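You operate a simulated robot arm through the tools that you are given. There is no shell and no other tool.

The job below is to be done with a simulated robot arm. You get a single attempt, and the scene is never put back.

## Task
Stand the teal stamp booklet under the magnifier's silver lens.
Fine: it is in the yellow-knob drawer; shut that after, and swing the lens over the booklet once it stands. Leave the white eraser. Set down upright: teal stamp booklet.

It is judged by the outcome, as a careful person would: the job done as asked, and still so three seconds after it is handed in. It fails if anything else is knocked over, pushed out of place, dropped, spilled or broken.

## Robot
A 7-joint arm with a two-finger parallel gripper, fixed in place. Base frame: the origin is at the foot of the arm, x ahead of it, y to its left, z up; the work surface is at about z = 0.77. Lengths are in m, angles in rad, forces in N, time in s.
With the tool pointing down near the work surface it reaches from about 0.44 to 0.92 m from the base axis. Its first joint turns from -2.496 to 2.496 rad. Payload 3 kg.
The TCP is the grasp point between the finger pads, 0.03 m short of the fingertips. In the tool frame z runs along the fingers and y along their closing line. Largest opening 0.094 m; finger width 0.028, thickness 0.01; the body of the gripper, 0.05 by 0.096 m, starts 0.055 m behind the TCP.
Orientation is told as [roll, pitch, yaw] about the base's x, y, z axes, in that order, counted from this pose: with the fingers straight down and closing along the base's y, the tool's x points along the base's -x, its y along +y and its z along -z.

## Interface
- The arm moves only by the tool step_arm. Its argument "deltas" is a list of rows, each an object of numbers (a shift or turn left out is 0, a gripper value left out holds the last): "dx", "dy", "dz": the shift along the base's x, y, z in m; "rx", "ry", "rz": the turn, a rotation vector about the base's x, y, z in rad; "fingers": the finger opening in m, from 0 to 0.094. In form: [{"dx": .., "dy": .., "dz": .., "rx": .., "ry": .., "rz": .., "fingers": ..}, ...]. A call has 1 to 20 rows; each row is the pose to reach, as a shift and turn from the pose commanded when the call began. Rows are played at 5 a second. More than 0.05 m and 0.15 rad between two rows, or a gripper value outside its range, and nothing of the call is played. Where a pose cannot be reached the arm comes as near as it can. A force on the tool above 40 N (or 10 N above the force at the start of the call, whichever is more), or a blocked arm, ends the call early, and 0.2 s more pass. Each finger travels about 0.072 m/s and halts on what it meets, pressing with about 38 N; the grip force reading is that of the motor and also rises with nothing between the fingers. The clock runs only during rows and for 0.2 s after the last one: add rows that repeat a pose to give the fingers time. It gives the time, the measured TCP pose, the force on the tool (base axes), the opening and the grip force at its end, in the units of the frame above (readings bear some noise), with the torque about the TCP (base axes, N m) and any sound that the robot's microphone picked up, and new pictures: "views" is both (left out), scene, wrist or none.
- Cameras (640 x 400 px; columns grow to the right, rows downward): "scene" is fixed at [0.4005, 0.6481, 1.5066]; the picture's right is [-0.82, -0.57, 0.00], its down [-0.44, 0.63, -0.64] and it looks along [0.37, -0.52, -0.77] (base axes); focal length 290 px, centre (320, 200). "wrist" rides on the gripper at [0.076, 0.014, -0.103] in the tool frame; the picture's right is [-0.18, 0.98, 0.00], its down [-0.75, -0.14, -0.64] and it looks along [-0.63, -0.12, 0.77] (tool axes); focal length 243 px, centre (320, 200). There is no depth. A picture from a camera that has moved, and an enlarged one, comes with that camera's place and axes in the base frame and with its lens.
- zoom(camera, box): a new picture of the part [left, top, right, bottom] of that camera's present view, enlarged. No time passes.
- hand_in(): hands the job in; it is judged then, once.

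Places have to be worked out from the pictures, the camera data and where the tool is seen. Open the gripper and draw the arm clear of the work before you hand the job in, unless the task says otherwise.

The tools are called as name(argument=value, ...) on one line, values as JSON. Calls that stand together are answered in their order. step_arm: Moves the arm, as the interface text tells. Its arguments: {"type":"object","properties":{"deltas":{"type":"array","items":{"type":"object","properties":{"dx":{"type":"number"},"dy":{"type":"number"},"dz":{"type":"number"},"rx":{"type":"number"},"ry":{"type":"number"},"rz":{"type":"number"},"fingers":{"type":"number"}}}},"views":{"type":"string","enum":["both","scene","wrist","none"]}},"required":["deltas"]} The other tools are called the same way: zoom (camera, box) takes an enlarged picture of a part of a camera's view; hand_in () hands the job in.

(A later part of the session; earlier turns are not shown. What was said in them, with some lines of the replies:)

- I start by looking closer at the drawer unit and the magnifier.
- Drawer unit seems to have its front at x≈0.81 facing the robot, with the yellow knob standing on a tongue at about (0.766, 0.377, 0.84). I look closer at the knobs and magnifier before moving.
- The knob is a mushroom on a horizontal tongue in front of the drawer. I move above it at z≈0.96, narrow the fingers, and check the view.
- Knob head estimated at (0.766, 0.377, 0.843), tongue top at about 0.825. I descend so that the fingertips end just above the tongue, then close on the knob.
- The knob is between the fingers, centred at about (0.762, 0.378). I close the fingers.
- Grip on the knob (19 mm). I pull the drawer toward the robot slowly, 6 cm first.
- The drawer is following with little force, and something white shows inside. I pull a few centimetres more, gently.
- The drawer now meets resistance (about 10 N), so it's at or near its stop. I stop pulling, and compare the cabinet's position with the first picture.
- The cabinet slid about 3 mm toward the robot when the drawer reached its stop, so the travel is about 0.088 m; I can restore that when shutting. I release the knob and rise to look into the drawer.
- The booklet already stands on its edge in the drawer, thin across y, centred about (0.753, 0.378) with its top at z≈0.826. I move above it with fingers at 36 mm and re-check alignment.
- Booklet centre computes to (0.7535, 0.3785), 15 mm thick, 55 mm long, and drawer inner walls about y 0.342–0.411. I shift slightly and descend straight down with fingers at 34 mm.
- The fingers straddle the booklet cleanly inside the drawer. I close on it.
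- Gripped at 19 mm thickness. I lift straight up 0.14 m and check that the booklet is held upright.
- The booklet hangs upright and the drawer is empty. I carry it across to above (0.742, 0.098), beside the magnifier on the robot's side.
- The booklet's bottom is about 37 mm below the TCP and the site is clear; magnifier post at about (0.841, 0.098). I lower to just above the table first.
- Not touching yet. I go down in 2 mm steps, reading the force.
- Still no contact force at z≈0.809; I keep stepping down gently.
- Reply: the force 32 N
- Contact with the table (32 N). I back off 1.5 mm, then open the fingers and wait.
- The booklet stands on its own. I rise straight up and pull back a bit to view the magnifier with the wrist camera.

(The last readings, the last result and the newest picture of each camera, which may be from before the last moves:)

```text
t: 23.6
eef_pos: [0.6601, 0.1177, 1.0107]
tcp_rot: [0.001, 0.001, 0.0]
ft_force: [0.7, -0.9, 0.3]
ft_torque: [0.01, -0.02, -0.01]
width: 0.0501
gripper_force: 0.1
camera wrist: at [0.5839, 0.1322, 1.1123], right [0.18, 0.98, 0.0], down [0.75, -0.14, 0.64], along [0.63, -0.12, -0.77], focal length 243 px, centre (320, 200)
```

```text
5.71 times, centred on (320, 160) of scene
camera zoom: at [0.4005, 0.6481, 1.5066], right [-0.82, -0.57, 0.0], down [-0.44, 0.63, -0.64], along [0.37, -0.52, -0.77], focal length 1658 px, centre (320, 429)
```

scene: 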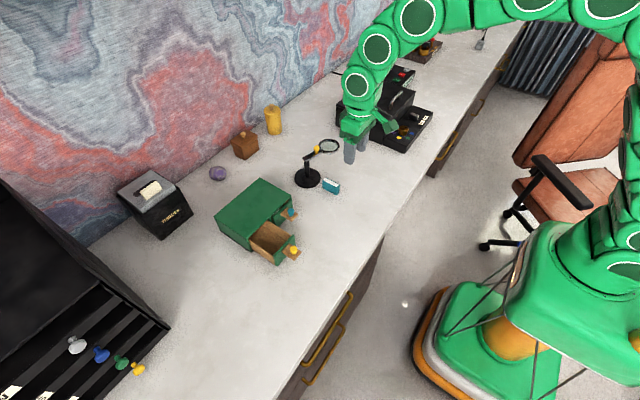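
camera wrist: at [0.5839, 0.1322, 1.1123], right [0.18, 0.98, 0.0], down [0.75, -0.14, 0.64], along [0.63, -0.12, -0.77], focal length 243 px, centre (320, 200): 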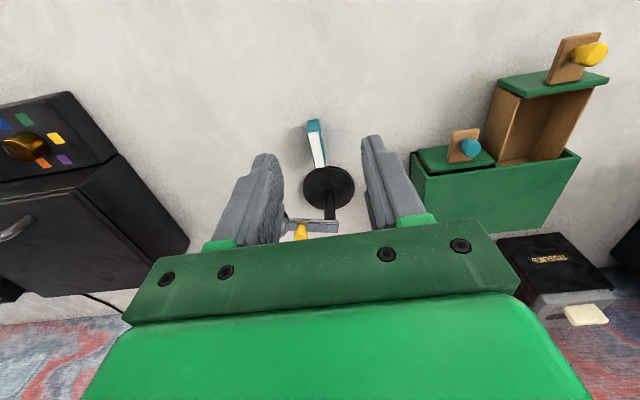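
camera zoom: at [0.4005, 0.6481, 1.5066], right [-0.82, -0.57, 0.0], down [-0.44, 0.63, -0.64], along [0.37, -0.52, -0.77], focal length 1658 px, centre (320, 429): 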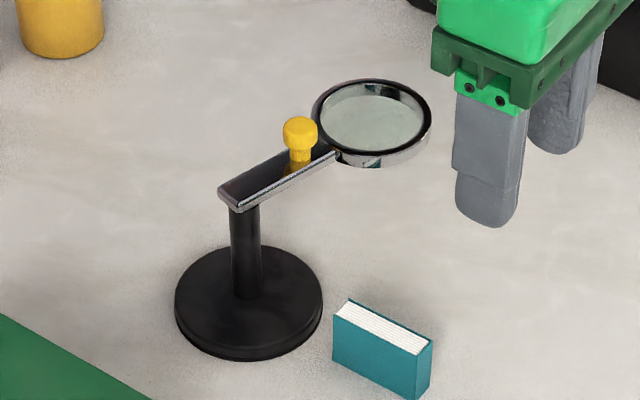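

Booklet is at (0.741, 0.098), post at ~(0.836, 0.099), magnifier knob at ~(0.827, 0.061), z 0.866–0.898, arm reach ~0.10 m. I turn the gripper ~78° so it closes along the swing tangent and go above the knob.

step_arm(deltas=[{"dx": 0.0, "dy": 0.0, "dz": 0.02, "rz": 0.137}, {"dx": 0.02, "dy": -0.006, "dz": 0.02, "rz": 0.274}, {"dx": 0.04, "dy": -0.012, "dz": 0.02, "rz": 0.411}, {"dx": 0.06, "dy": -0.02, "dz": 0.02, "rz": 0.548}, {"dx": 0.08, "dy": -0.028, "dz": 0.02, "rz": 0.685}, {"dx": 0.1, "dy": -0.036, "dz": 0.02, "rz": 0.822}, {"dx": 0.12, "dy": -0.042, "dz": 0.01, "rz": 0.959}, {"dx": 0.14, "dy": -0.05, "dz": 0.0, "rz": 1.096}, {"dx": 0.155, "dy": -0.055, "dz": -0.01, "rz": 1.233}, {"dx": 0.167, "dy": -0.057, "dz": -0.03, "rz": 1.37}, {"dx": 0.167, "dy": -0.057, "dz": -0.04, "rz": 1.37}, {"dx": 0.167, "dy": -0.057, "dz": -0.04, "rz": 1.37}])

zoom(camera="scene", box=[280, 115, 360, 195])

zoom(camera="wrist", box=[200, 60, 440, 210])

```text
t: 26.2
eef_pos: [0.8284, 0.0621, 0.9661]
tcp_rot: [-0.001, -0.001, 1.369]
ft_force: [-0.6, -0.1, -0.7]
ft_torque: [-0.01, -0.01, -0.03]
width: 0.05
gripper_force: 0.1
camera wrist: at [0.8, -0.0104, 1.0707], right [-0.93, 0.38, 0.0], down [0.29, 0.71, 0.64], along [0.24, 0.59, -0.77], focal length 243 px, centre (320, 200)
```

scene: 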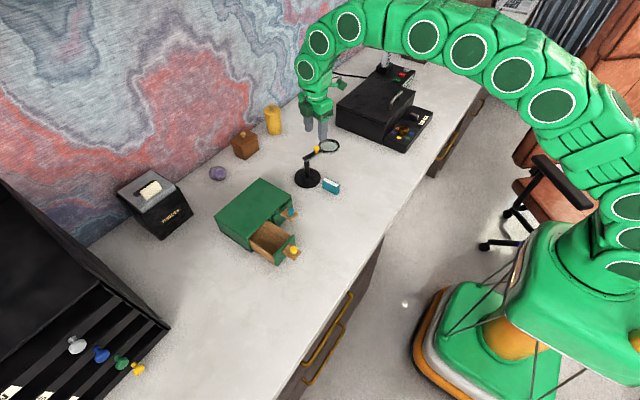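
wrist: 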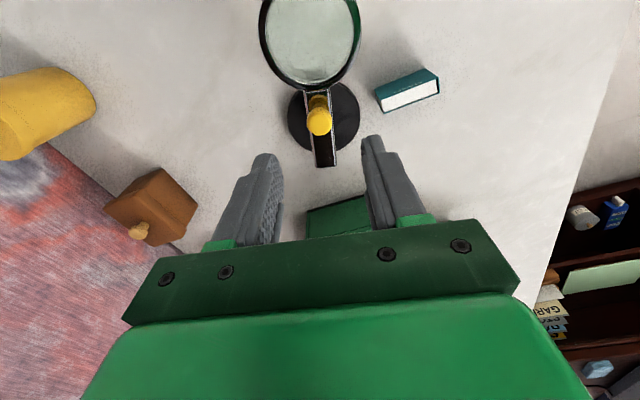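

```text
5.00 times, centred on (320, 155) of scene
camera zoom: at [0.4005, 0.6481, 1.5066], right [-0.82, -0.57, 0.0], down [-0.44, 0.63, -0.64], along [0.37, -0.52, -0.77], focal length 1451 px, centre (320, 425)
```

zoom: 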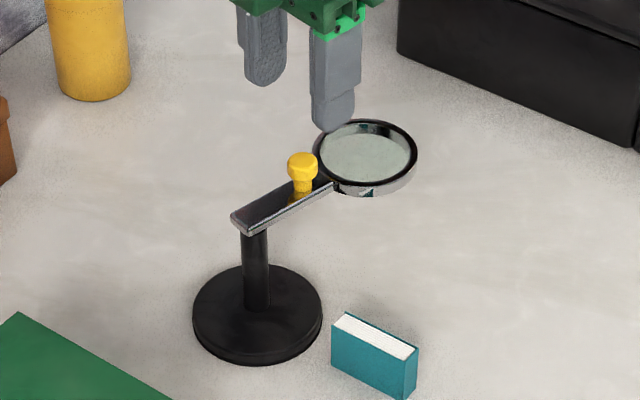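

```text
2.67 times, centred on (320, 135) of wrist
camera zoom: at [0.8, -0.0104, 1.0707], right [-0.93, 0.38, 0.0], down [0.29, 0.71, 0.64], along [0.24, 0.59, -0.77], focal length 647 px, centre (320, 373)
```

zoom: 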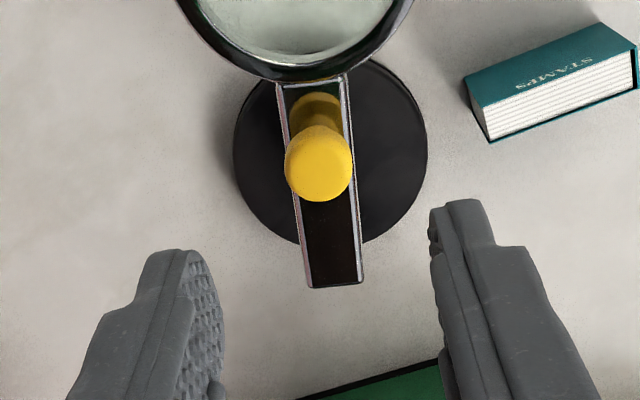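

From the wrist view the knob head is at (0.826, 0.055), post about (0.837, 0.097). I shift slightly and descend so the fingertips stay ~8 mm above the arm bar.

step_arm(deltas=[{"dx": -0.002, "dy": -0.006, "dz": 0.0, "fingers": 0.046}, {"dx": -0.002, "dy": -0.006, "dz": -0.03}, {"dx": -0.002, "dy": -0.006, "dz": -0.05}, {"dx": -0.002, "dy": -0.006, "dz": -0.06}, {"dx": -0.002, "dy": -0.006, "dz": -0.06}])

zoom(camera="scene", box=[280, 115, 360, 195])

zoom(camera="wrist", box=[200, 60, 440, 210])

```text
t: 27.4
eef_pos: [0.8269, 0.0554, 0.9087]
tcp_rot: [-0.001, 0.002, 1.368]
ft_force: [-0.3, -0.9, -0.5]
ft_torque: [-0.01, 0.0, -0.01]
width: 0.0459
gripper_force: 0.0
camera wrist: at [0.7975, -0.0163, 1.0122], right [-0.93, 0.38, 0.0], down [0.29, 0.71, 0.64], along [0.24, 0.59, -0.77], focal length 243 px, centre (320, 200)
```

scene: 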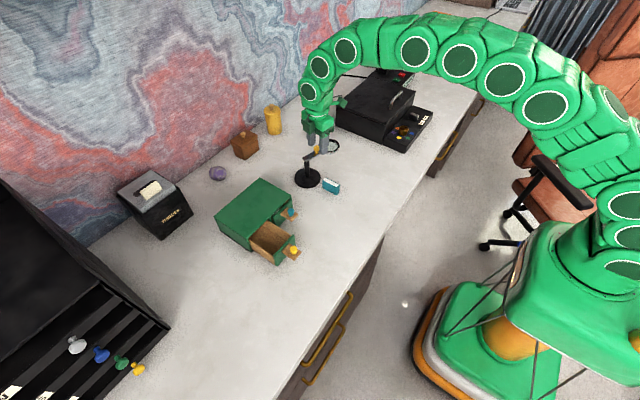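
wrist: 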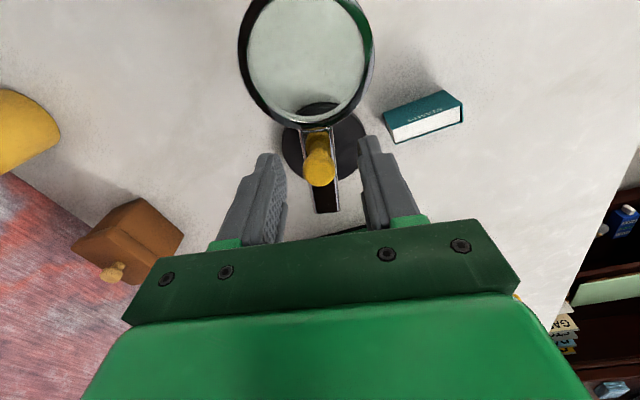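

```text
5.00 times, centred on (320, 155) of scene
camera zoom: at [0.4005, 0.6481, 1.5066], right [-0.82, -0.57, 0.0], down [-0.44, 0.63, -0.64], along [0.37, -0.52, -0.77], focal length 1451 px, centre (320, 425)
```

zoom: 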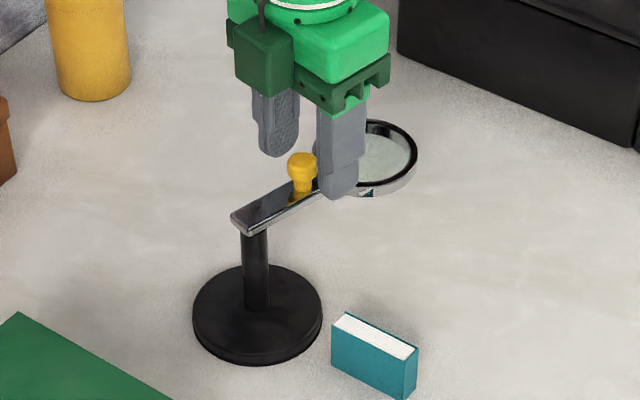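

```text
2.67 times, centred on (320, 135) of wrist
camera zoom: at [0.7975, -0.0163, 1.0122], right [-0.93, 0.38, 0.0], down [0.29, 0.71, 0.64], along [0.24, 0.59, -0.77], focal length 647 px, centre (320, 373)
```

zoom: 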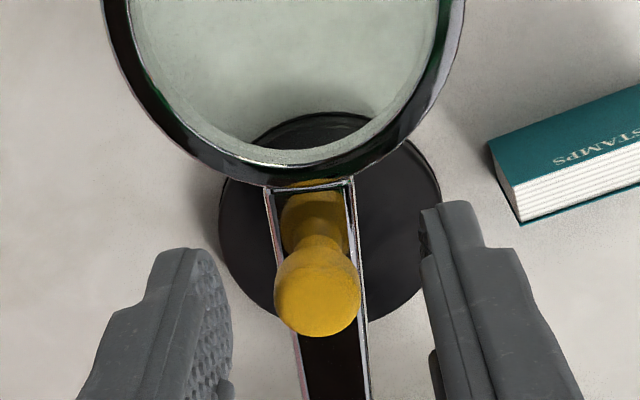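

The knob is centred between the fingers. I lower 4 mm more and close to a loose cage (24 mm) around the ~20 mm head.

step_arm(deltas=[{"dz": -0.004}, {"dz": -0.004, "fingers": 0.035}, {"dz": -0.004, "fingers": 0.024}, {"dz": -0.004, "fingers": 0.024}], views="wrist")

zoom(camera="scene", box=[280, 115, 360, 195])

zoom(camera="wrist", box=[240, 90, 400, 190])

```text
t: 28.4
eef_pos: [0.8277, 0.0556, 0.9036]
tcp_rot: [0.0, 0.0, 1.369]
ft_force: [-0.2, 0.3, 0.8]
ft_torque: [0.03, -0.01, -0.02]
width: 0.0239
gripper_force: 0.0
camera wrist: at [0.7972, -0.0161, 1.0082], right [-0.93, 0.38, 0.0], down [0.29, 0.71, 0.64], along [0.24, 0.59, -0.77], focal length 243 px, centre (320, 200)
```

wrist: 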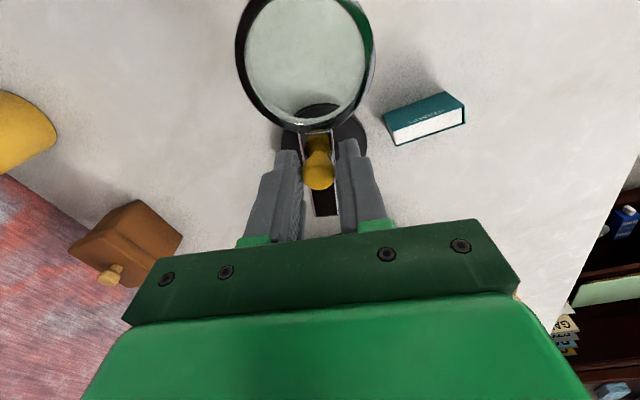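

```text
5.00 times, centred on (320, 155) of scene
camera zoom: at [0.4005, 0.6481, 1.5066], right [-0.82, -0.57, 0.0], down [-0.44, 0.63, -0.64], along [0.37, -0.52, -0.77], focal length 1451 px, centre (320, 425)
```

zoom: 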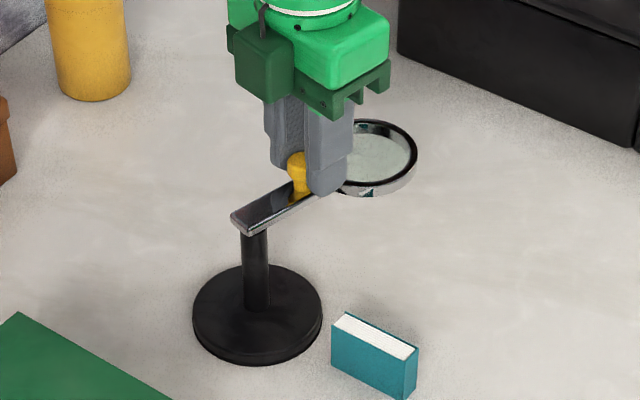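

```text
4.00 times, centred on (320, 140) of wrist
camera zoom: at [0.7972, -0.0161, 1.0082], right [-0.93, 0.38, 0.0], down [0.29, 0.71, 0.64], along [0.24, 0.59, -0.77], focal length 970 px, centre (320, 440)
```

zoom: 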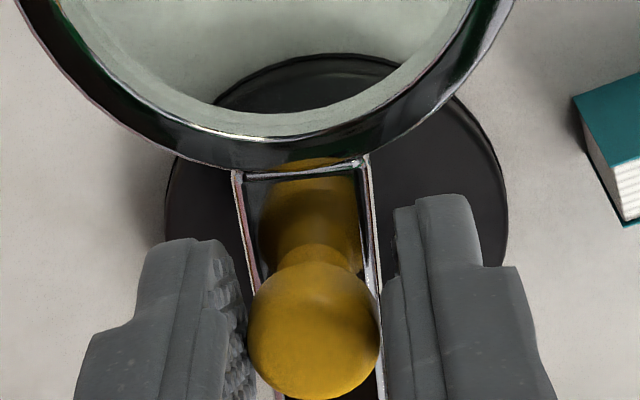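

The head sits between the pads with ~2 mm play each side. I swing the first 20° clockwise along the arc about the post, and check.

step_arm(deltas=[{"dx": -0.0036, "dy": 0.001, "rz": -0.0873}, {"dx": -0.007, "dy": 0.0023, "rz": -0.1745}, {"dx": -0.0104, "dy": 0.0039, "rz": -0.2618}, {"dx": -0.0136, "dy": 0.0058, "rz": -0.3491}, {"dx": -0.0136, "dy": 0.0058, "rz": -0.3491}], views="wrist")

zoom(camera="scene", box=[280, 115, 360, 195])

```text
t: 29.6
eef_pos: [0.8136, 0.0603, 0.905]
tcp_rot: [0.0, 0.0, 1.02]
ft_force: [-0.1, -0.1, -0.1]
ft_torque: [0.02, 0.01, -0.02]
width: 0.0239
gripper_force: 0.1
camera wrist: at [0.7609, 0.0038, 1.0074], right [-0.74, 0.67, 0.0], down [0.52, 0.57, 0.64], along [0.43, 0.48, -0.77], focal length 243 px, centre (320, 200)
```

wrist: 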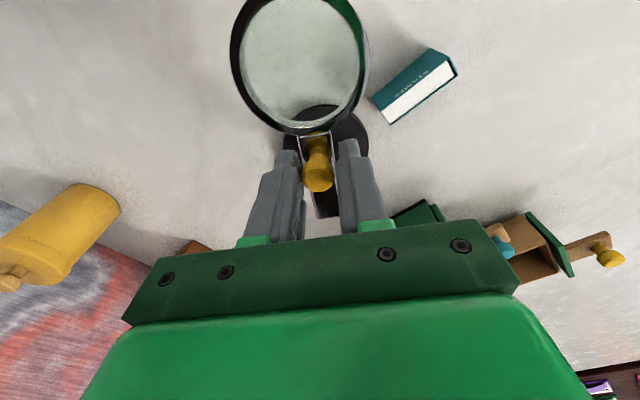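

```text
5.00 times, centred on (320, 155) of scene
camera zoom: at [0.4005, 0.6481, 1.5066], right [-0.82, -0.57, 0.0], down [-0.44, 0.63, -0.64], along [0.37, -0.52, -0.77], focal length 1451 px, centre (320, 425)
```

zoom: 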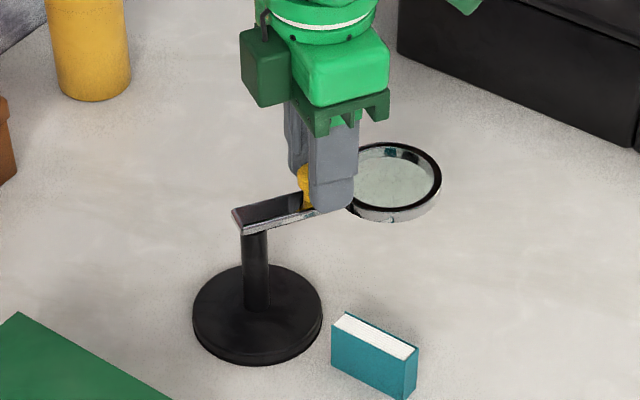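

The lens swings freely and the base stays put. I continue another 40° along the arc.

step_arm(deltas=[{"dx": -0.003, "dy": 0.0022, "rz": -0.0873}, {"dx": -0.0058, "dy": 0.0046, "rz": -0.1745}, {"dx": -0.0084, "dy": 0.0072, "rz": -0.2618}, {"dx": -0.0108, "dy": 0.0101, "rz": -0.3491}, {"dx": -0.0129, "dy": 0.0131, "rz": -0.4363}, {"dx": -0.0147, "dy": 0.0163, "rz": -0.5236}, {"dx": -0.0163, "dy": 0.0197, "rz": -0.6109}, {"dx": -0.0175, "dy": 0.0232, "rz": -0.6981}, {"dx": -0.0175, "dy": 0.0232, "rz": -0.6981}], views="wrist")

zoom(camera="scene", box=[280, 115, 360, 195])

```text
t: 31.6
eef_pos: [0.7955, 0.085, 0.9034]
tcp_rot: [0.0, 0.001, 0.322]
ft_force: [-0.3, 0.3, -0.6]
ft_torque: [0.01, 0.04, -0.01]
width: 0.0241
gripper_force: 0.1
camera wrist: at [0.7184, 0.0741, 1.0067], right [-0.14, 0.99, 0.0], down [0.76, 0.1, 0.64], along [0.64, 0.09, -0.77], focal length 243 px, centre (320, 200)
```

wrist: 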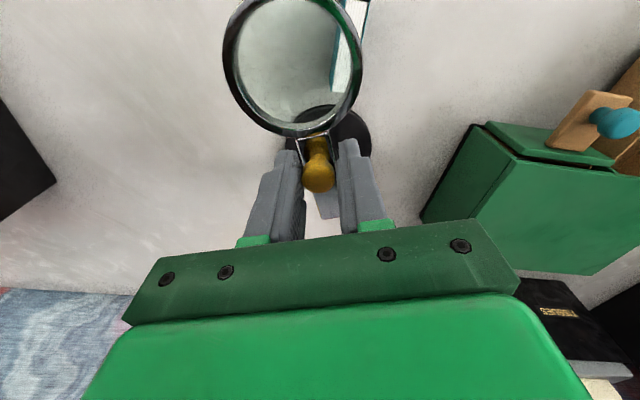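

```text
5.00 times, centred on (320, 155) of scene
camera zoom: at [0.4005, 0.6481, 1.5066], right [-0.82, -0.57, 0.0], down [-0.44, 0.63, -0.64], along [0.37, -0.52, -0.77], focal length 1451 px, centre (320, 425)
```

zoom: 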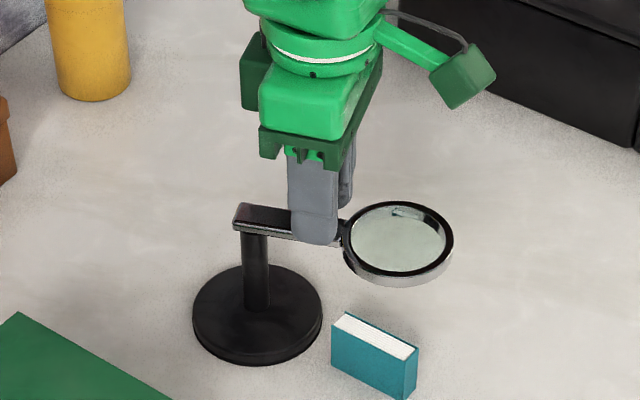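

Lens centre is now about (0.7495, 0.061); it needs roughly 22° more to be over the booklet. I continue the arc by 22°.

step_arm(deltas=[{"dx": -0.0009, "dy": 0.0036, "rz": -0.0873}, {"dx": -0.0015, "dy": 0.0072, "rz": -0.1745}, {"dx": -0.0018, "dy": 0.0109, "rz": -0.2618}, {"dx": -0.0018, "dy": 0.0146, "rz": -0.3491}, {"dx": -0.0017, "dy": 0.0161, "rz": -0.384}, {"dx": -0.0017, "dy": 0.0161, "rz": -0.384}], views="wrist")

zoom(camera="scene", box=[280, 115, 360, 195])

zoom(camera="wrist", box=[200, 0, 440, 150])

```text
t: 33.0
eef_pos: [0.7934, 0.1006, 0.905]
tcp_rot: [-0.001, 0.001, -0.064]
ft_force: [-1.2, 0.2, -1.0]
ft_torque: [-0.04, -0.01, -0.01]
width: 0.024
gripper_force: 0.8
camera wrist: at [0.7178, 0.1191, 1.0077], right [0.25, 0.97, 0.0], down [0.74, -0.19, 0.64], along [0.62, -0.16, -0.77], focal length 243 px, centre (320, 200)
```

wrist: 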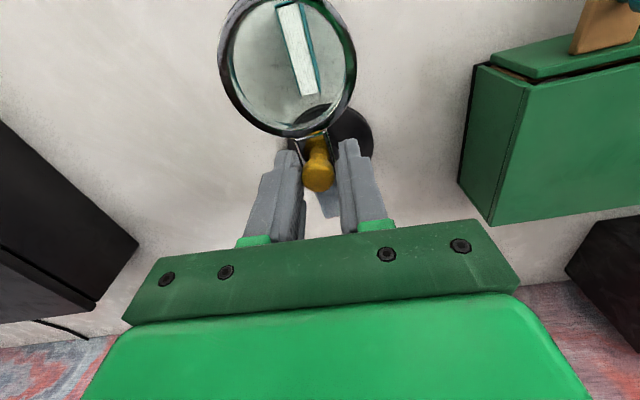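

```text
5.00 times, centred on (320, 155) of scene
camera zoom: at [0.4005, 0.6481, 1.5066], right [-0.82, -0.57, 0.0], down [-0.44, 0.63, -0.64], along [0.37, -0.52, -0.77], focal length 1451 px, centre (320, 425)
```

zoom: 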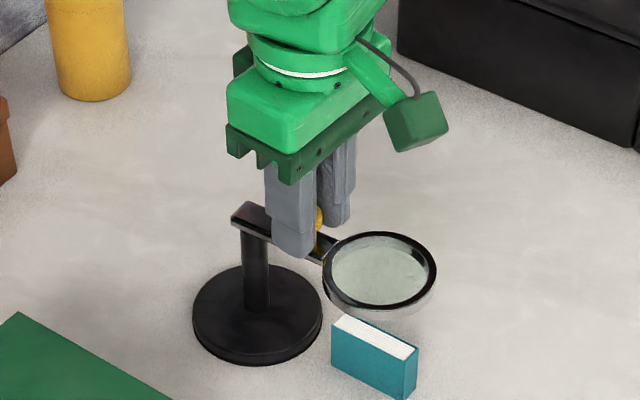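

```text
2.67 times, centred on (320, 75) of wrist
camera zoom: at [0.7178, 0.1191, 1.0077], right [0.25, 0.97, 0.0], down [0.74, -0.19, 0.64], along [0.62, -0.16, -0.77], focal length 647 px, centre (320, 533)
```

zoom: 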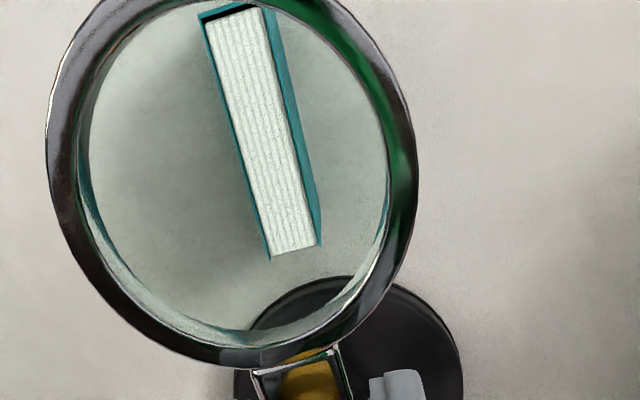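

Lens centre is at about (0.742, 0.093) versus booklet (0.741, 0.098): nearly aligned. I nudge 3° more, then open and rise straight up.

step_arm(deltas=[{"dx": 0.0002, "dy": 0.0012, "rz": -0.026}, {"dx": 0.0003, "dy": 0.0024, "rz": -0.052}, {"dx": 0.0003, "dy": 0.0024, "rz": -0.052}, {"dx": 0.0003, "dy": 0.0024, "rz": -0.052, "fingers": 0.04}, {"dx": 0.0003, "dy": 0.0024, "rz": -0.052, "fingers": 0.046}, {"dx": 0.0003, "dy": 0.0024, "rz": -0.052, "fingers": 0.046}, {"dx": 0.0003, "dy": 0.0024, "dz": 0.03, "rz": -0.052}, {"dx": 0.0003, "dy": 0.0024, "dz": 0.07, "rz": -0.052}, {"dx": 0.0003, "dy": 0.0024, "dz": 0.1, "rz": -0.052}, {"dx": -0.04, "dy": 0.0024, "dz": 0.12, "rz": 0.0}, {"dx": -0.08, "dy": 0.0024, "dz": 0.14, "rz": 0.06}, {"dx": -0.12, "dy": 0.0024, "dz": 0.14, "rz": 0.06}, {"dx": -0.12, "dy": 0.0024, "dz": 0.14, "rz": 0.06}])

zoom(camera="scene", box=[280, 115, 360, 195])

zoom(camera="wrist", box=[200, 60, 440, 210])

```text
t: 35.8
eef_pos: [0.6743, 0.1036, 1.045]
tcp_rot: [-0.001, -0.001, -0.002]
ft_force: [0.1, -0.5, 0.5]
ft_torque: [0.0, -0.03, -0.02]
width: 0.046
gripper_force: 0.1
camera wrist: at [0.598, 0.1181, 1.1484], right [0.19, 0.98, 0.0], down [0.75, -0.14, 0.64], along [0.63, -0.12, -0.77], focal length 243 px, centre (320, 200)
```

scene: 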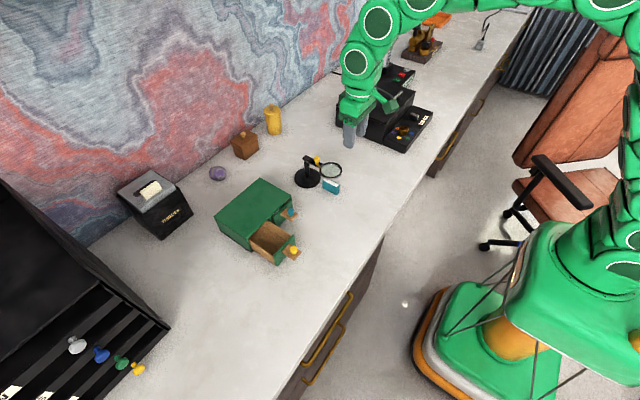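
wrist: 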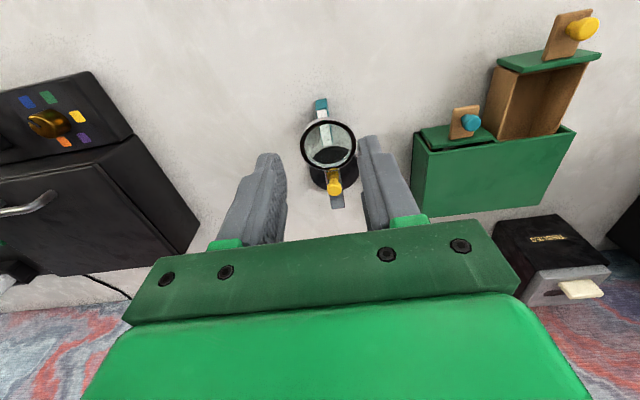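

```text
5.00 times, centred on (320, 155) of scene
camera zoom: at [0.4005, 0.6481, 1.5066], right [-0.82, -0.57, 0.0], down [-0.44, 0.63, -0.64], along [0.37, -0.52, -0.77], focal length 1451 px, centre (320, 425)
```

zoom: 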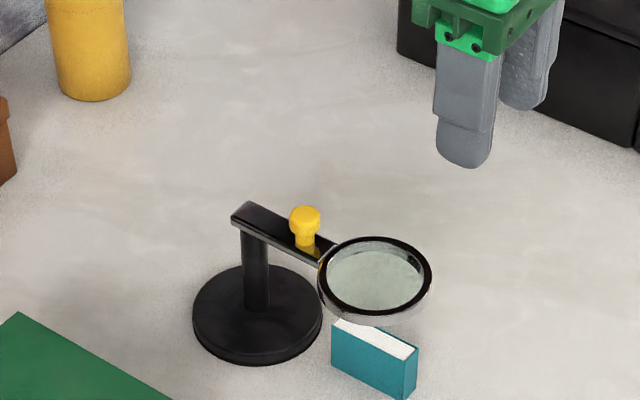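

```text
2.67 times, centred on (320, 135) of wrist
camera zoom: at [0.598, 0.1181, 1.1484], right [0.19, 0.98, 0.0], down [0.75, -0.14, 0.64], along [0.63, -0.12, -0.77], focal length 647 px, centre (320, 373)
```

zoom: 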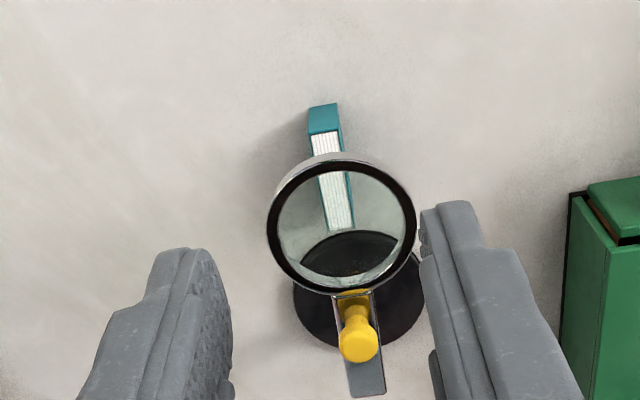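

Lens centre (0.740, 0.1015) is now right over the booklet (0.742, 0.098). Next I go above the yellow drawer knob at about (0.672, 0.378).

step_arm(deltas=[{"dy": 0.04}, {"dy": 0.085}, {"dy": 0.13}, {"dy": 0.175, "dz": -0.01}, {"dy": 0.22, "dz": -0.03}, {"dx": -0.002, "dy": 0.255, "dz": -0.06}, {"dx": -0.002, "dy": 0.274, "dz": -0.09}, {"dx": -0.002, "dy": 0.274, "dz": -0.09}])

zoom(camera="wrist", box=[200, 60, 440, 210])

zoom(camera="scene", box=[190, 160, 350, 260])

```text
t: 37.6
eef_pos: [0.6745, 0.3783, 0.9532]
tcp_rot: [0.001, -0.001, -0.001]
ft_force: [0.5, -0.9, 0.5]
ft_torque: [0.03, 0.01, 0.02]
width: 0.0463
gripper_force: 0.1
camera wrist: at [0.597, 0.3913, 1.057], right [0.19, 0.98, 0.0], down [0.75, -0.14, 0.64], along [0.63, -0.12, -0.77], focal length 243 px, centre (320, 200)
```

scene: 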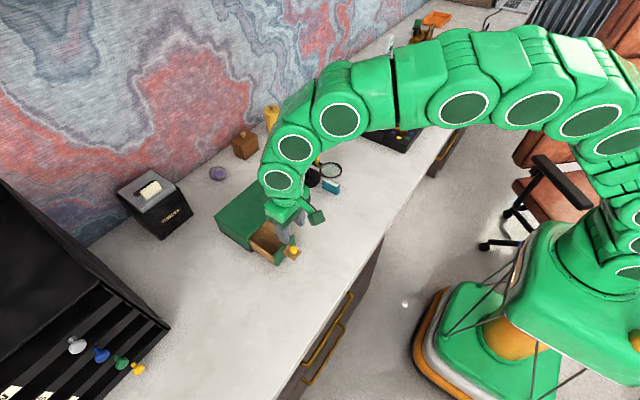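
wrist: 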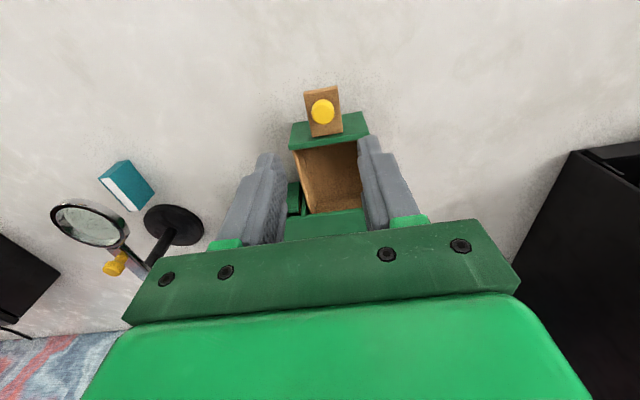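

```text
2.67 times, centred on (320, 135) of wrist
camera zoom: at [0.597, 0.3913, 1.057], right [0.19, 0.98, 0.0], down [0.75, -0.14, 0.64], along [0.63, -0.12, -0.77], focal length 647 px, centre (320, 373)
```

zoom: 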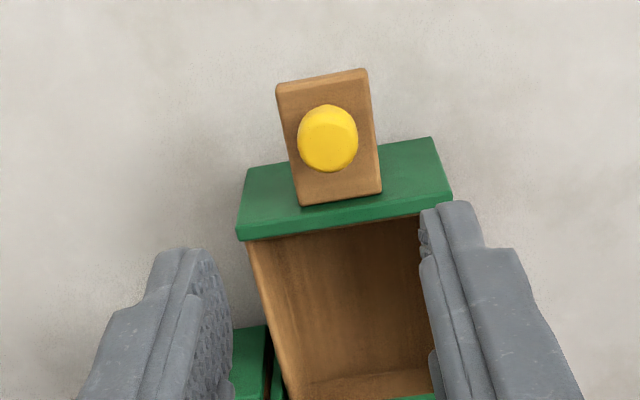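

```text
4.00 times, centred on (270, 210) of scene
camera zoom: at [0.4005, 0.6481, 1.5066], right [-0.82, -0.57, 0.0], down [-0.44, 0.63, -0.64], along [0.37, -0.52, -0.77], focal length 1160 px, centre (520, 160)
```

zoom: 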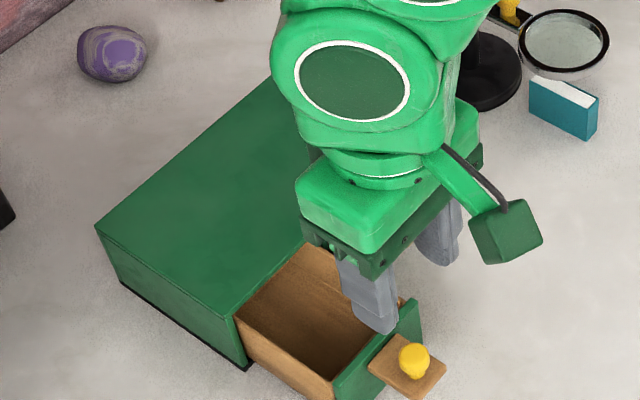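

Knob is at about (0.670, 0.379). I descend to it, as before, fingers open 46 mm.

step_arm(deltas=[{"dx": -0.003, "dy": 0.0005, "dz": -0.03}, {"dx": -0.003, "dy": 0.0005, "dz": -0.06}, {"dx": -0.003, "dy": 0.0005, "dz": -0.08}, {"dx": -0.003, "dy": 0.0005, "dz": -0.092}, {"dx": -0.003, "dy": 0.0005, "dz": -0.092}])

zoom(camera="wrist", box=[200, 60, 440, 210])

```text
t: 38.8
eef_pos: [0.6715, 0.3777, 0.8616]
tcp_rot: [0.0, -0.001, -0.002]
ft_force: [-0.1, 0.4, 0.4]
ft_torque: [0.01, 0.01, -0.02]
width: 0.046
gripper_force: 0.0
camera wrist: at [0.5937, 0.3922, 0.9651], right [0.19, 0.98, 0.0], down [0.75, -0.14, 0.64], along [0.63, -0.12, -0.77], focal length 243 px, centre (320, 200)
```

scene: 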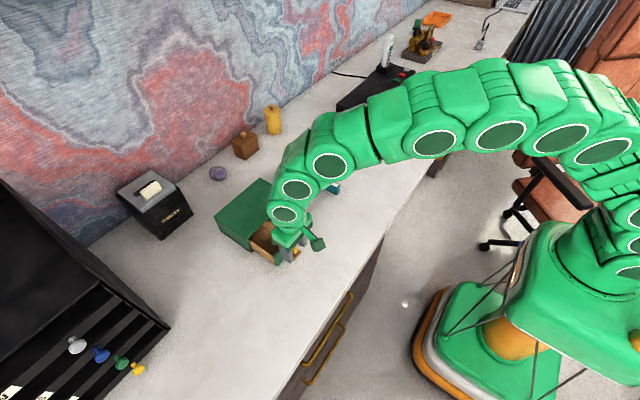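
wrist: 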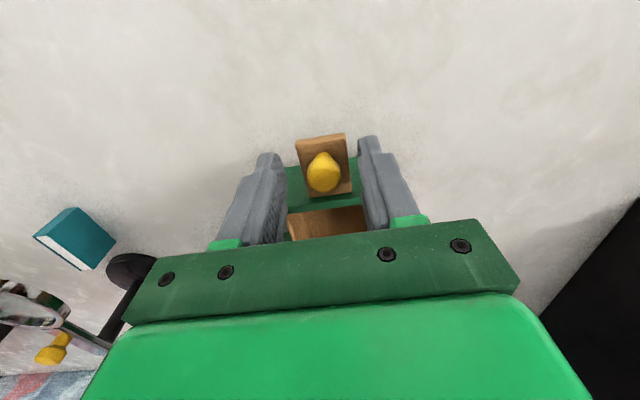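

```text
2.67 times, centred on (320, 135) of wrist
camera zoom: at [0.5937, 0.3922, 0.9651], right [0.19, 0.98, 0.0], down [0.75, -0.14, 0.64], along [0.63, -0.12, -0.77], focal length 647 px, centre (320, 373)
```

zoom: 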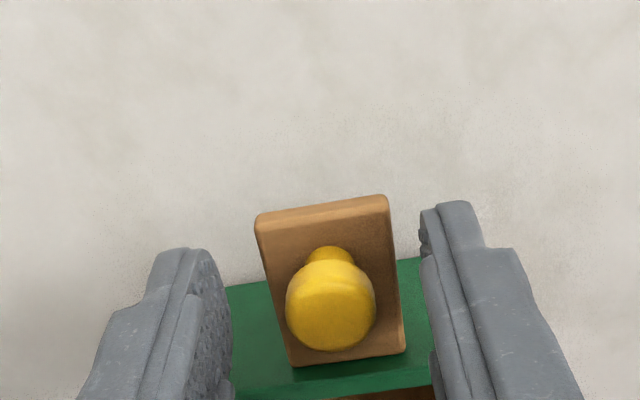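

Knob is between the fingers, about 2 mm off-centre; I correct and close.

step_arm(deltas=[{"dy": 0.002}, {"dy": 0.002, "fingers": 0.03}, {"dy": 0.002, "fingers": 0.0}, {"dy": 0.002, "fingers": 0.0}, {"dy": 0.002, "fingers": 0.0}], views="wrist")

```text
t: 40.0
eef_pos: [0.6704, 0.3804, 0.8619]
tcp_rot: [0.002, 0.0, -0.003]
ft_force: [0.6, -3.6, 1.9]
ft_torque: [0.2, -0.01, -0.01]
width: 0.0192
gripper_force: 37.6
camera wrist: at [0.5939, 0.394, 0.9656], right [0.19, 0.98, 0.0], down [0.75, -0.14, 0.64], along [0.63, -0.12, -0.77], focal length 243 px, centre (320, 200)
```

wrist: 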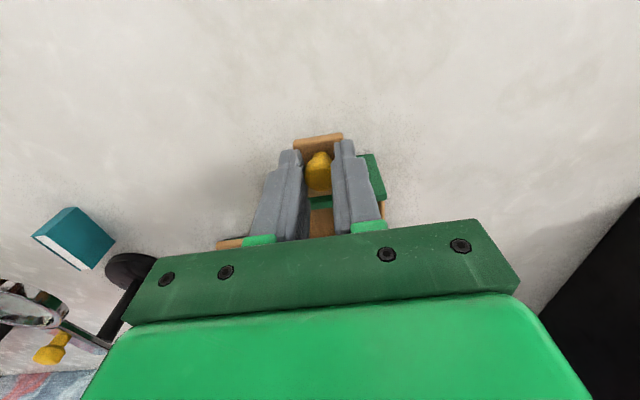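

Knob gripped the same way as before. I push the drawer in 8 cm, then check force before the last bit.

step_arm(deltas=[{"dx": 0.01}, {"dx": 0.02}, {"dx": 0.03}, {"dx": 0.04}, {"dx": 0.05}, {"dx": 0.06}, {"dx": 0.07}, {"dx": 0.08}, {"dx": 0.08}], views="wrist")

zoom(camera="scene", box=[190, 120, 350, 260])

```text
t: 42.0
eef_pos: [0.7489, 0.3797, 0.863]
tcp_rot: [0.001, 0.001, -0.001]
ft_force: [0.9, 3.3, -0.5]
ft_torque: [0.43, -0.23, 0.06]
width: 0.0195
gripper_force: 37.8
camera wrist: at [0.6722, 0.3939, 0.966], right [0.19, 0.98, 0.0], down [0.75, -0.14, 0.64], along [0.63, -0.12, -0.77], focal length 243 px, centre (320, 200)
```

wrist: 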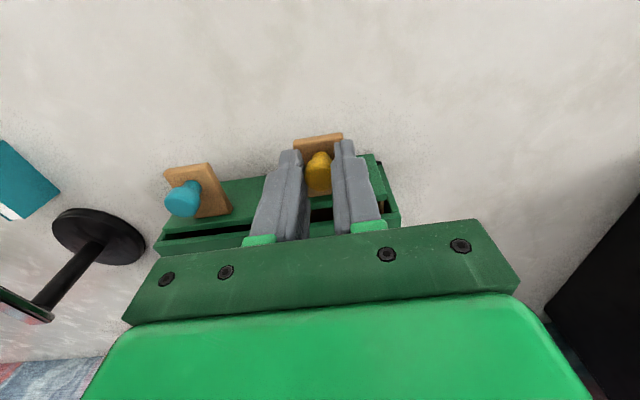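

```text
2.86 times, centred on (270, 190) of scene
camera zoom: at [0.4005, 0.6481, 1.5066], right [-0.82, -0.57, 0.0], down [-0.44, 0.63, -0.64], along [0.37, -0.52, -0.77], focal length 829 px, centre (463, 229)
```

zoom: 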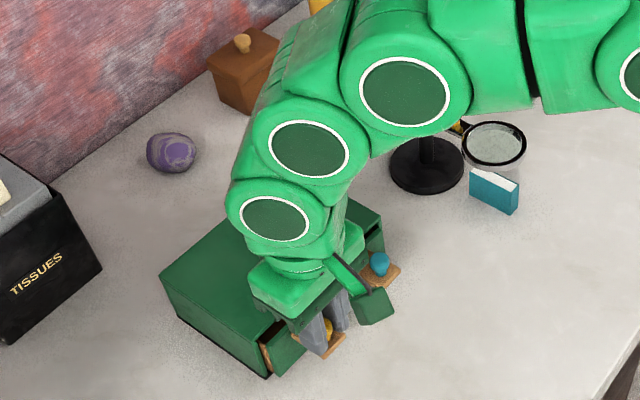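

No resistance yet; the drawer still stands ~1 cm further out than at the start. I continue in small steps.

step_arm(deltas=[{"dx": 0.003}, {"dx": 0.006}, {"dx": 0.008}, {"dx": 0.009}, {"dx": 0.009}], views="none")

zoom(camera="scene", box=[190, 120, 350, 260])

```text
t: 43.2
eef_pos: [0.7571, 0.3786, 0.8631]
tcp_rot: [0.0, 0.0, -0.002]
ft_force: [-10.2, -0.2, 2.6]
ft_torque: [0.33, 0.29, -0.02]
width: 0.0192
gripper_force: 37.7
```

```text
2.86 times, centred on (270, 190) of scene
camera zoom: at [0.4005, 0.6481, 1.5066], right [-0.82, -0.57, 0.0], down [-0.44, 0.63, -0.64], along [0.37, -0.52, -0.77], focal length 829 px, centre (463, 229)
```

zoom: 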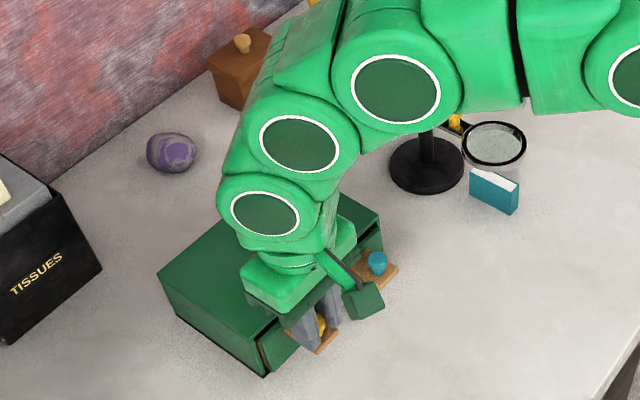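

Force of 10 N shows the drawer is against its stop and the cabinet has started sliding back toward its original place. I push 2 mm more to restore it, then compare.

step_arm(deltas=[{"dx": 0.001}, {"dx": 0.002}, {"dx": 0.002}], views="none")

zoom(camera="scene", box=[190, 120, 350, 260])

```text
t: 44.0
eef_pos: [0.7593, 0.381, 0.8628]
tcp_rot: [0.001, -0.003, -0.002]
ft_force: [-12.5, 4.1, 10.1]
ft_torque: [-0.22, 0.42, 0.04]
width: 0.019
gripper_force: 38.0
```

```text
2.86 times, centred on (270, 190) of scene
camera zoom: at [0.4005, 0.6481, 1.5066], right [-0.82, -0.57, 0.0], down [-0.44, 0.63, -0.64], along [0.37, -0.52, -0.77], focal length 829 px, centre (463, 229)
```

zoom: 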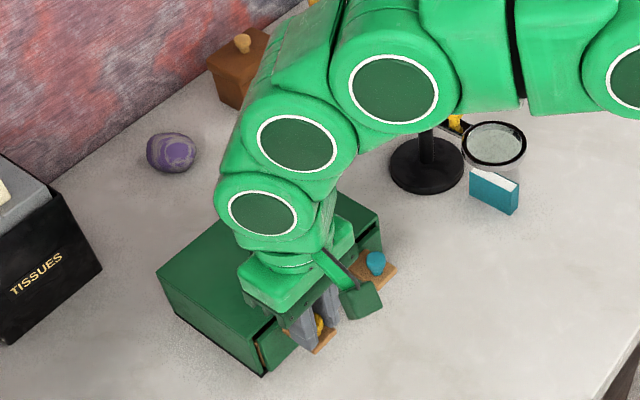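

The cabinet corner is back at its original pixel. I release the knob and lift clear for an unobstructed comparison.

step_arm(deltas=[{"dx": -0.001}, {"dx": -0.001, "fingers": 0.03}, {"dx": -0.001, "fingers": 0.046}, {"dx": -0.001, "fingers": 0.046}, {"dx": -0.001, "dz": 0.03}, {"dx": -0.001, "dz": 0.07}, {"dx": -0.03, "dz": 0.11}, {"dx": -0.07, "dz": 0.14}, {"dx": -0.11, "dz": 0.16}, {"dx": -0.15, "dz": 0.18}, {"dx": -0.19, "dy": -0.02, "dz": 0.2}, {"dx": -0.22, "dy": -0.05, "dz": 0.2}, {"dx": -0.22, "dy": -0.05, "dz": 0.2}])

zoom(camera="scene", box=[190, 120, 350, 260])

zoom(camera="scene", box=[240, 195, 304, 255])

```text
t: 46.8
eef_pos: [0.5402, 0.328, 1.0633]
tcp_rot: [0.0, 0.0, -0.002]
ft_force: [0.1, -0.2, 0.5]
ft_torque: [0.0, 0.01, -0.01]
width: 0.0461
gripper_force: 0.0
camera wrist: at [0.4638, 0.3424, 1.1665], right [0.19, 0.98, 0.0], down [0.75, -0.14, 0.64], along [0.63, -0.12, -0.77], focal length 243 px, centre (320, 200)
```

scene: 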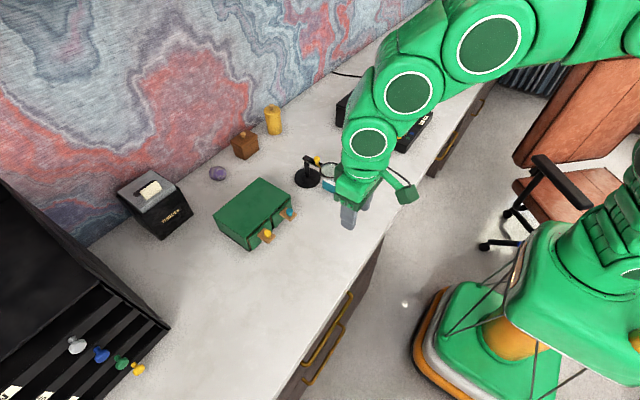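
wrist: 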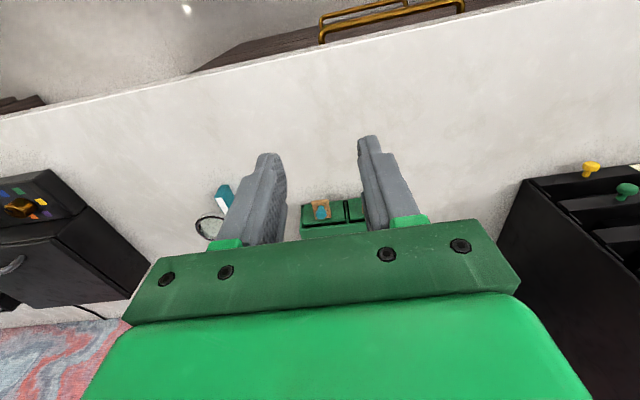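

```text
2.86 times, centred on (270, 190) of scene
camera zoom: at [0.4005, 0.6481, 1.5066], right [-0.82, -0.57, 0.0], down [-0.44, 0.63, -0.64], along [0.37, -0.52, -0.77], focal length 829 px, centre (463, 229)
```

zoom: 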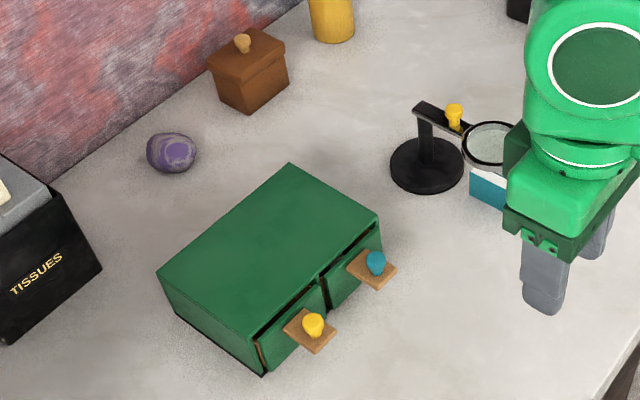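

```text
6.67 times, centred on (272, 225) of scene
camera zoom: at [0.4005, 0.6481, 1.5066], right [-0.82, -0.57, 0.0], down [-0.44, 0.63, -0.64], along [0.37, -0.52, -0.77], focal length 1934 px, centre (640, 33)
```

zoom: 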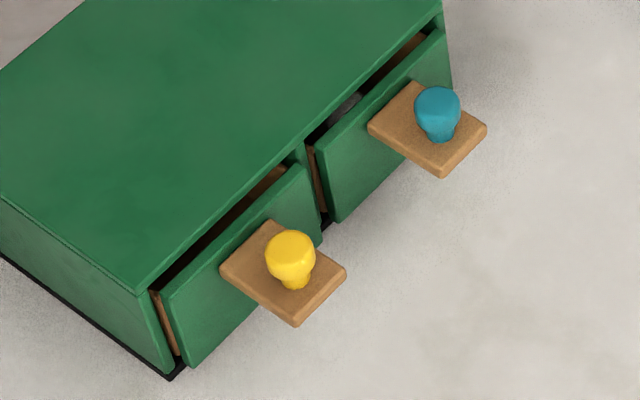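

The drawer is shut with the same gap as the other one, and the cabinet is within ~2 mm of its original place. I retreat to near the starting pose with the gripper open, and check everything.

step_arm(deltas=[{"dy": -0.04, "dz": 0.02}, {"dy": -0.08, "dz": 0.04}, {"dy": -0.12, "dz": 0.05}, {"dy": -0.16, "dz": 0.05}, {"dy": -0.2, "dz": 0.05}, {"dy": -0.24, "dz": 0.05}, {"dy": -0.28, "dz": 0.05}, {"dy": -0.32, "dz": 0.05}, {"dx": 0.03, "dy": -0.35, "dz": 0.05, "fingers": 0.094}, {"dx": 0.06, "dy": -0.37, "dz": 0.05}, {"dx": 0.06, "dy": -0.37, "dz": 0.05}, {"dx": 0.06, "dy": -0.37, "dz": 0.05}])

zoom(camera="scene", box=[190, 120, 350, 260])

zoom(camera="wrist", box=[300, 40, 640, 260])

zoom(camera="scene", box=[285, 145, 349, 200])

```text
t: 49.4
eef_pos: [0.597, -0.0415, 1.1139]
tcp_rot: [-0.001, 0.0, -0.001]
ft_force: [0.6, -0.1, 0.2]
ft_torque: [0.01, 0.01, 0.01]
width: 0.0939
gripper_force: 0.0
camera wrist: at [0.5207, -0.0267, 1.2164], right [0.19, 0.98, 0.0], down [0.75, -0.14, 0.64], along [0.63, -0.12, -0.77], focal length 243 px, centre (320, 200)
```

scene: 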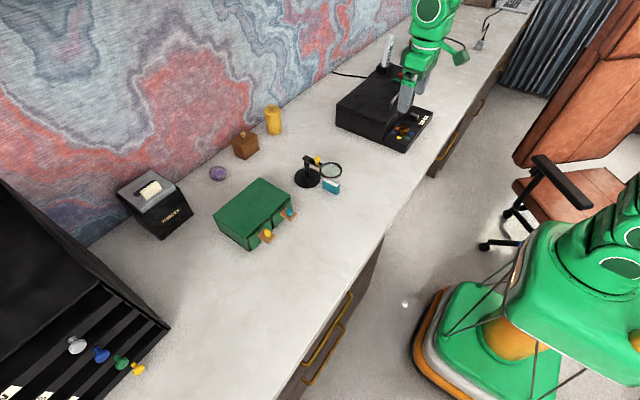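
wrist: 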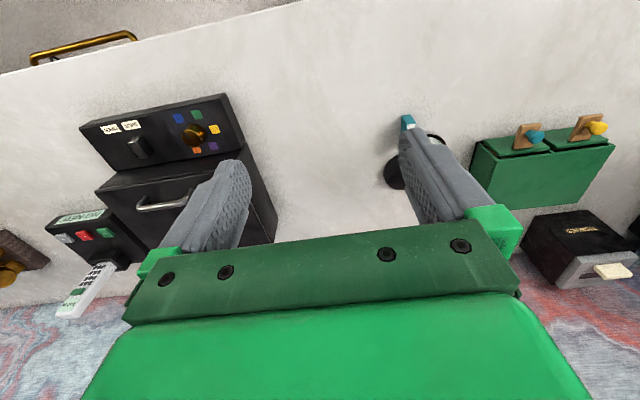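

```text
2.86 times, centred on (270, 190) of scene
camera zoom: at [0.4005, 0.6481, 1.5066], right [-0.82, -0.57, 0.0], down [-0.44, 0.63, -0.64], along [0.37, -0.52, -0.77], focal length 829 px, centre (463, 229)
```

zoom: 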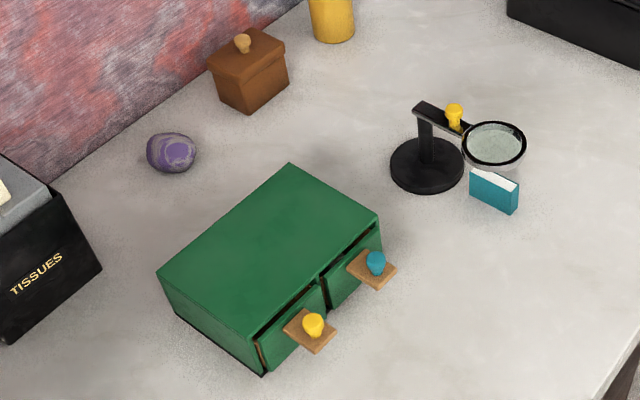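

```text
1.82 times, centred on (470, 150) of wrist
camera zoom: at [0.5207, -0.0267, 1.2164], right [0.19, 0.98, 0.0], down [0.75, -0.14, 0.64], along [0.63, -0.12, -0.77], focal length 441 px, centre (47, 291)
```

zoom: 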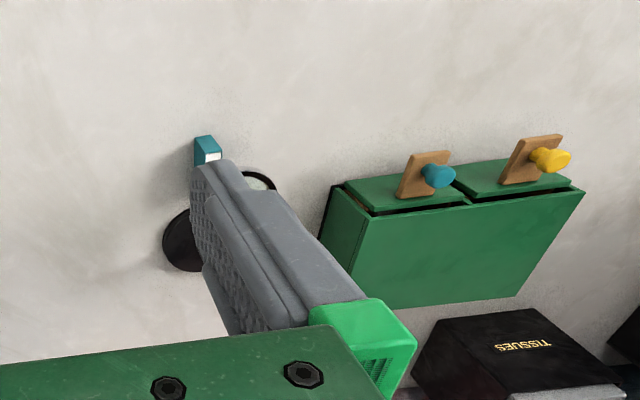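

```text
7.27 times, centred on (317, 172) of scene
camera zoom: at [0.4005, 0.6481, 1.5066], right [-0.82, -0.57, 0.0], down [-0.44, 0.63, -0.64], along [0.37, -0.52, -0.77], focal length 2110 px, centre (342, 400)
```

zoom: 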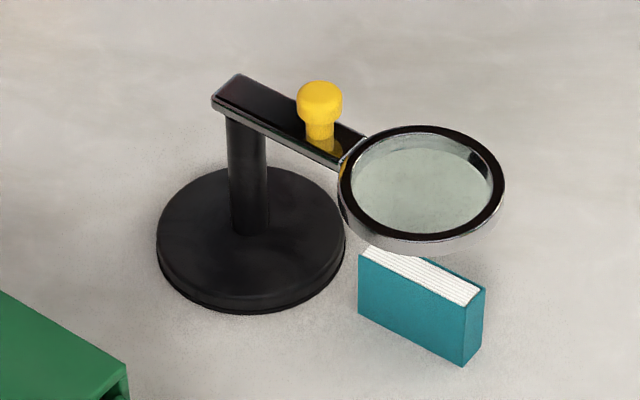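

The booklet stands upright with the lens over it (offset about 5 mm), and the yellow-knob drawer is shut. Everything else looks undisturbed and the gripper is open and clear, so I hand in.

hand_in()

```text
The job is handed in.
```

The job is handed in. The teal stamp booklet stands upright on the worktop with the magnifier's silver lens swung over it, centred to within roughly 7 mm. The yellow-knob drawer is shut, with the same gap at its front as the drawer beside it.

- **Drawer cabinet:** it slid about 3 mm toward the robot when the drawer reached its stop. I pushed it back while shutting the drawer, and it now sits about 2 mm from its original place.
- **White eraser:** I never touched it, and I did not see it for certain. It was not in the yellow-knob drawer.

I could see nothing else moved or knocked over in the final pictures. The gripper is open and clear of the work.
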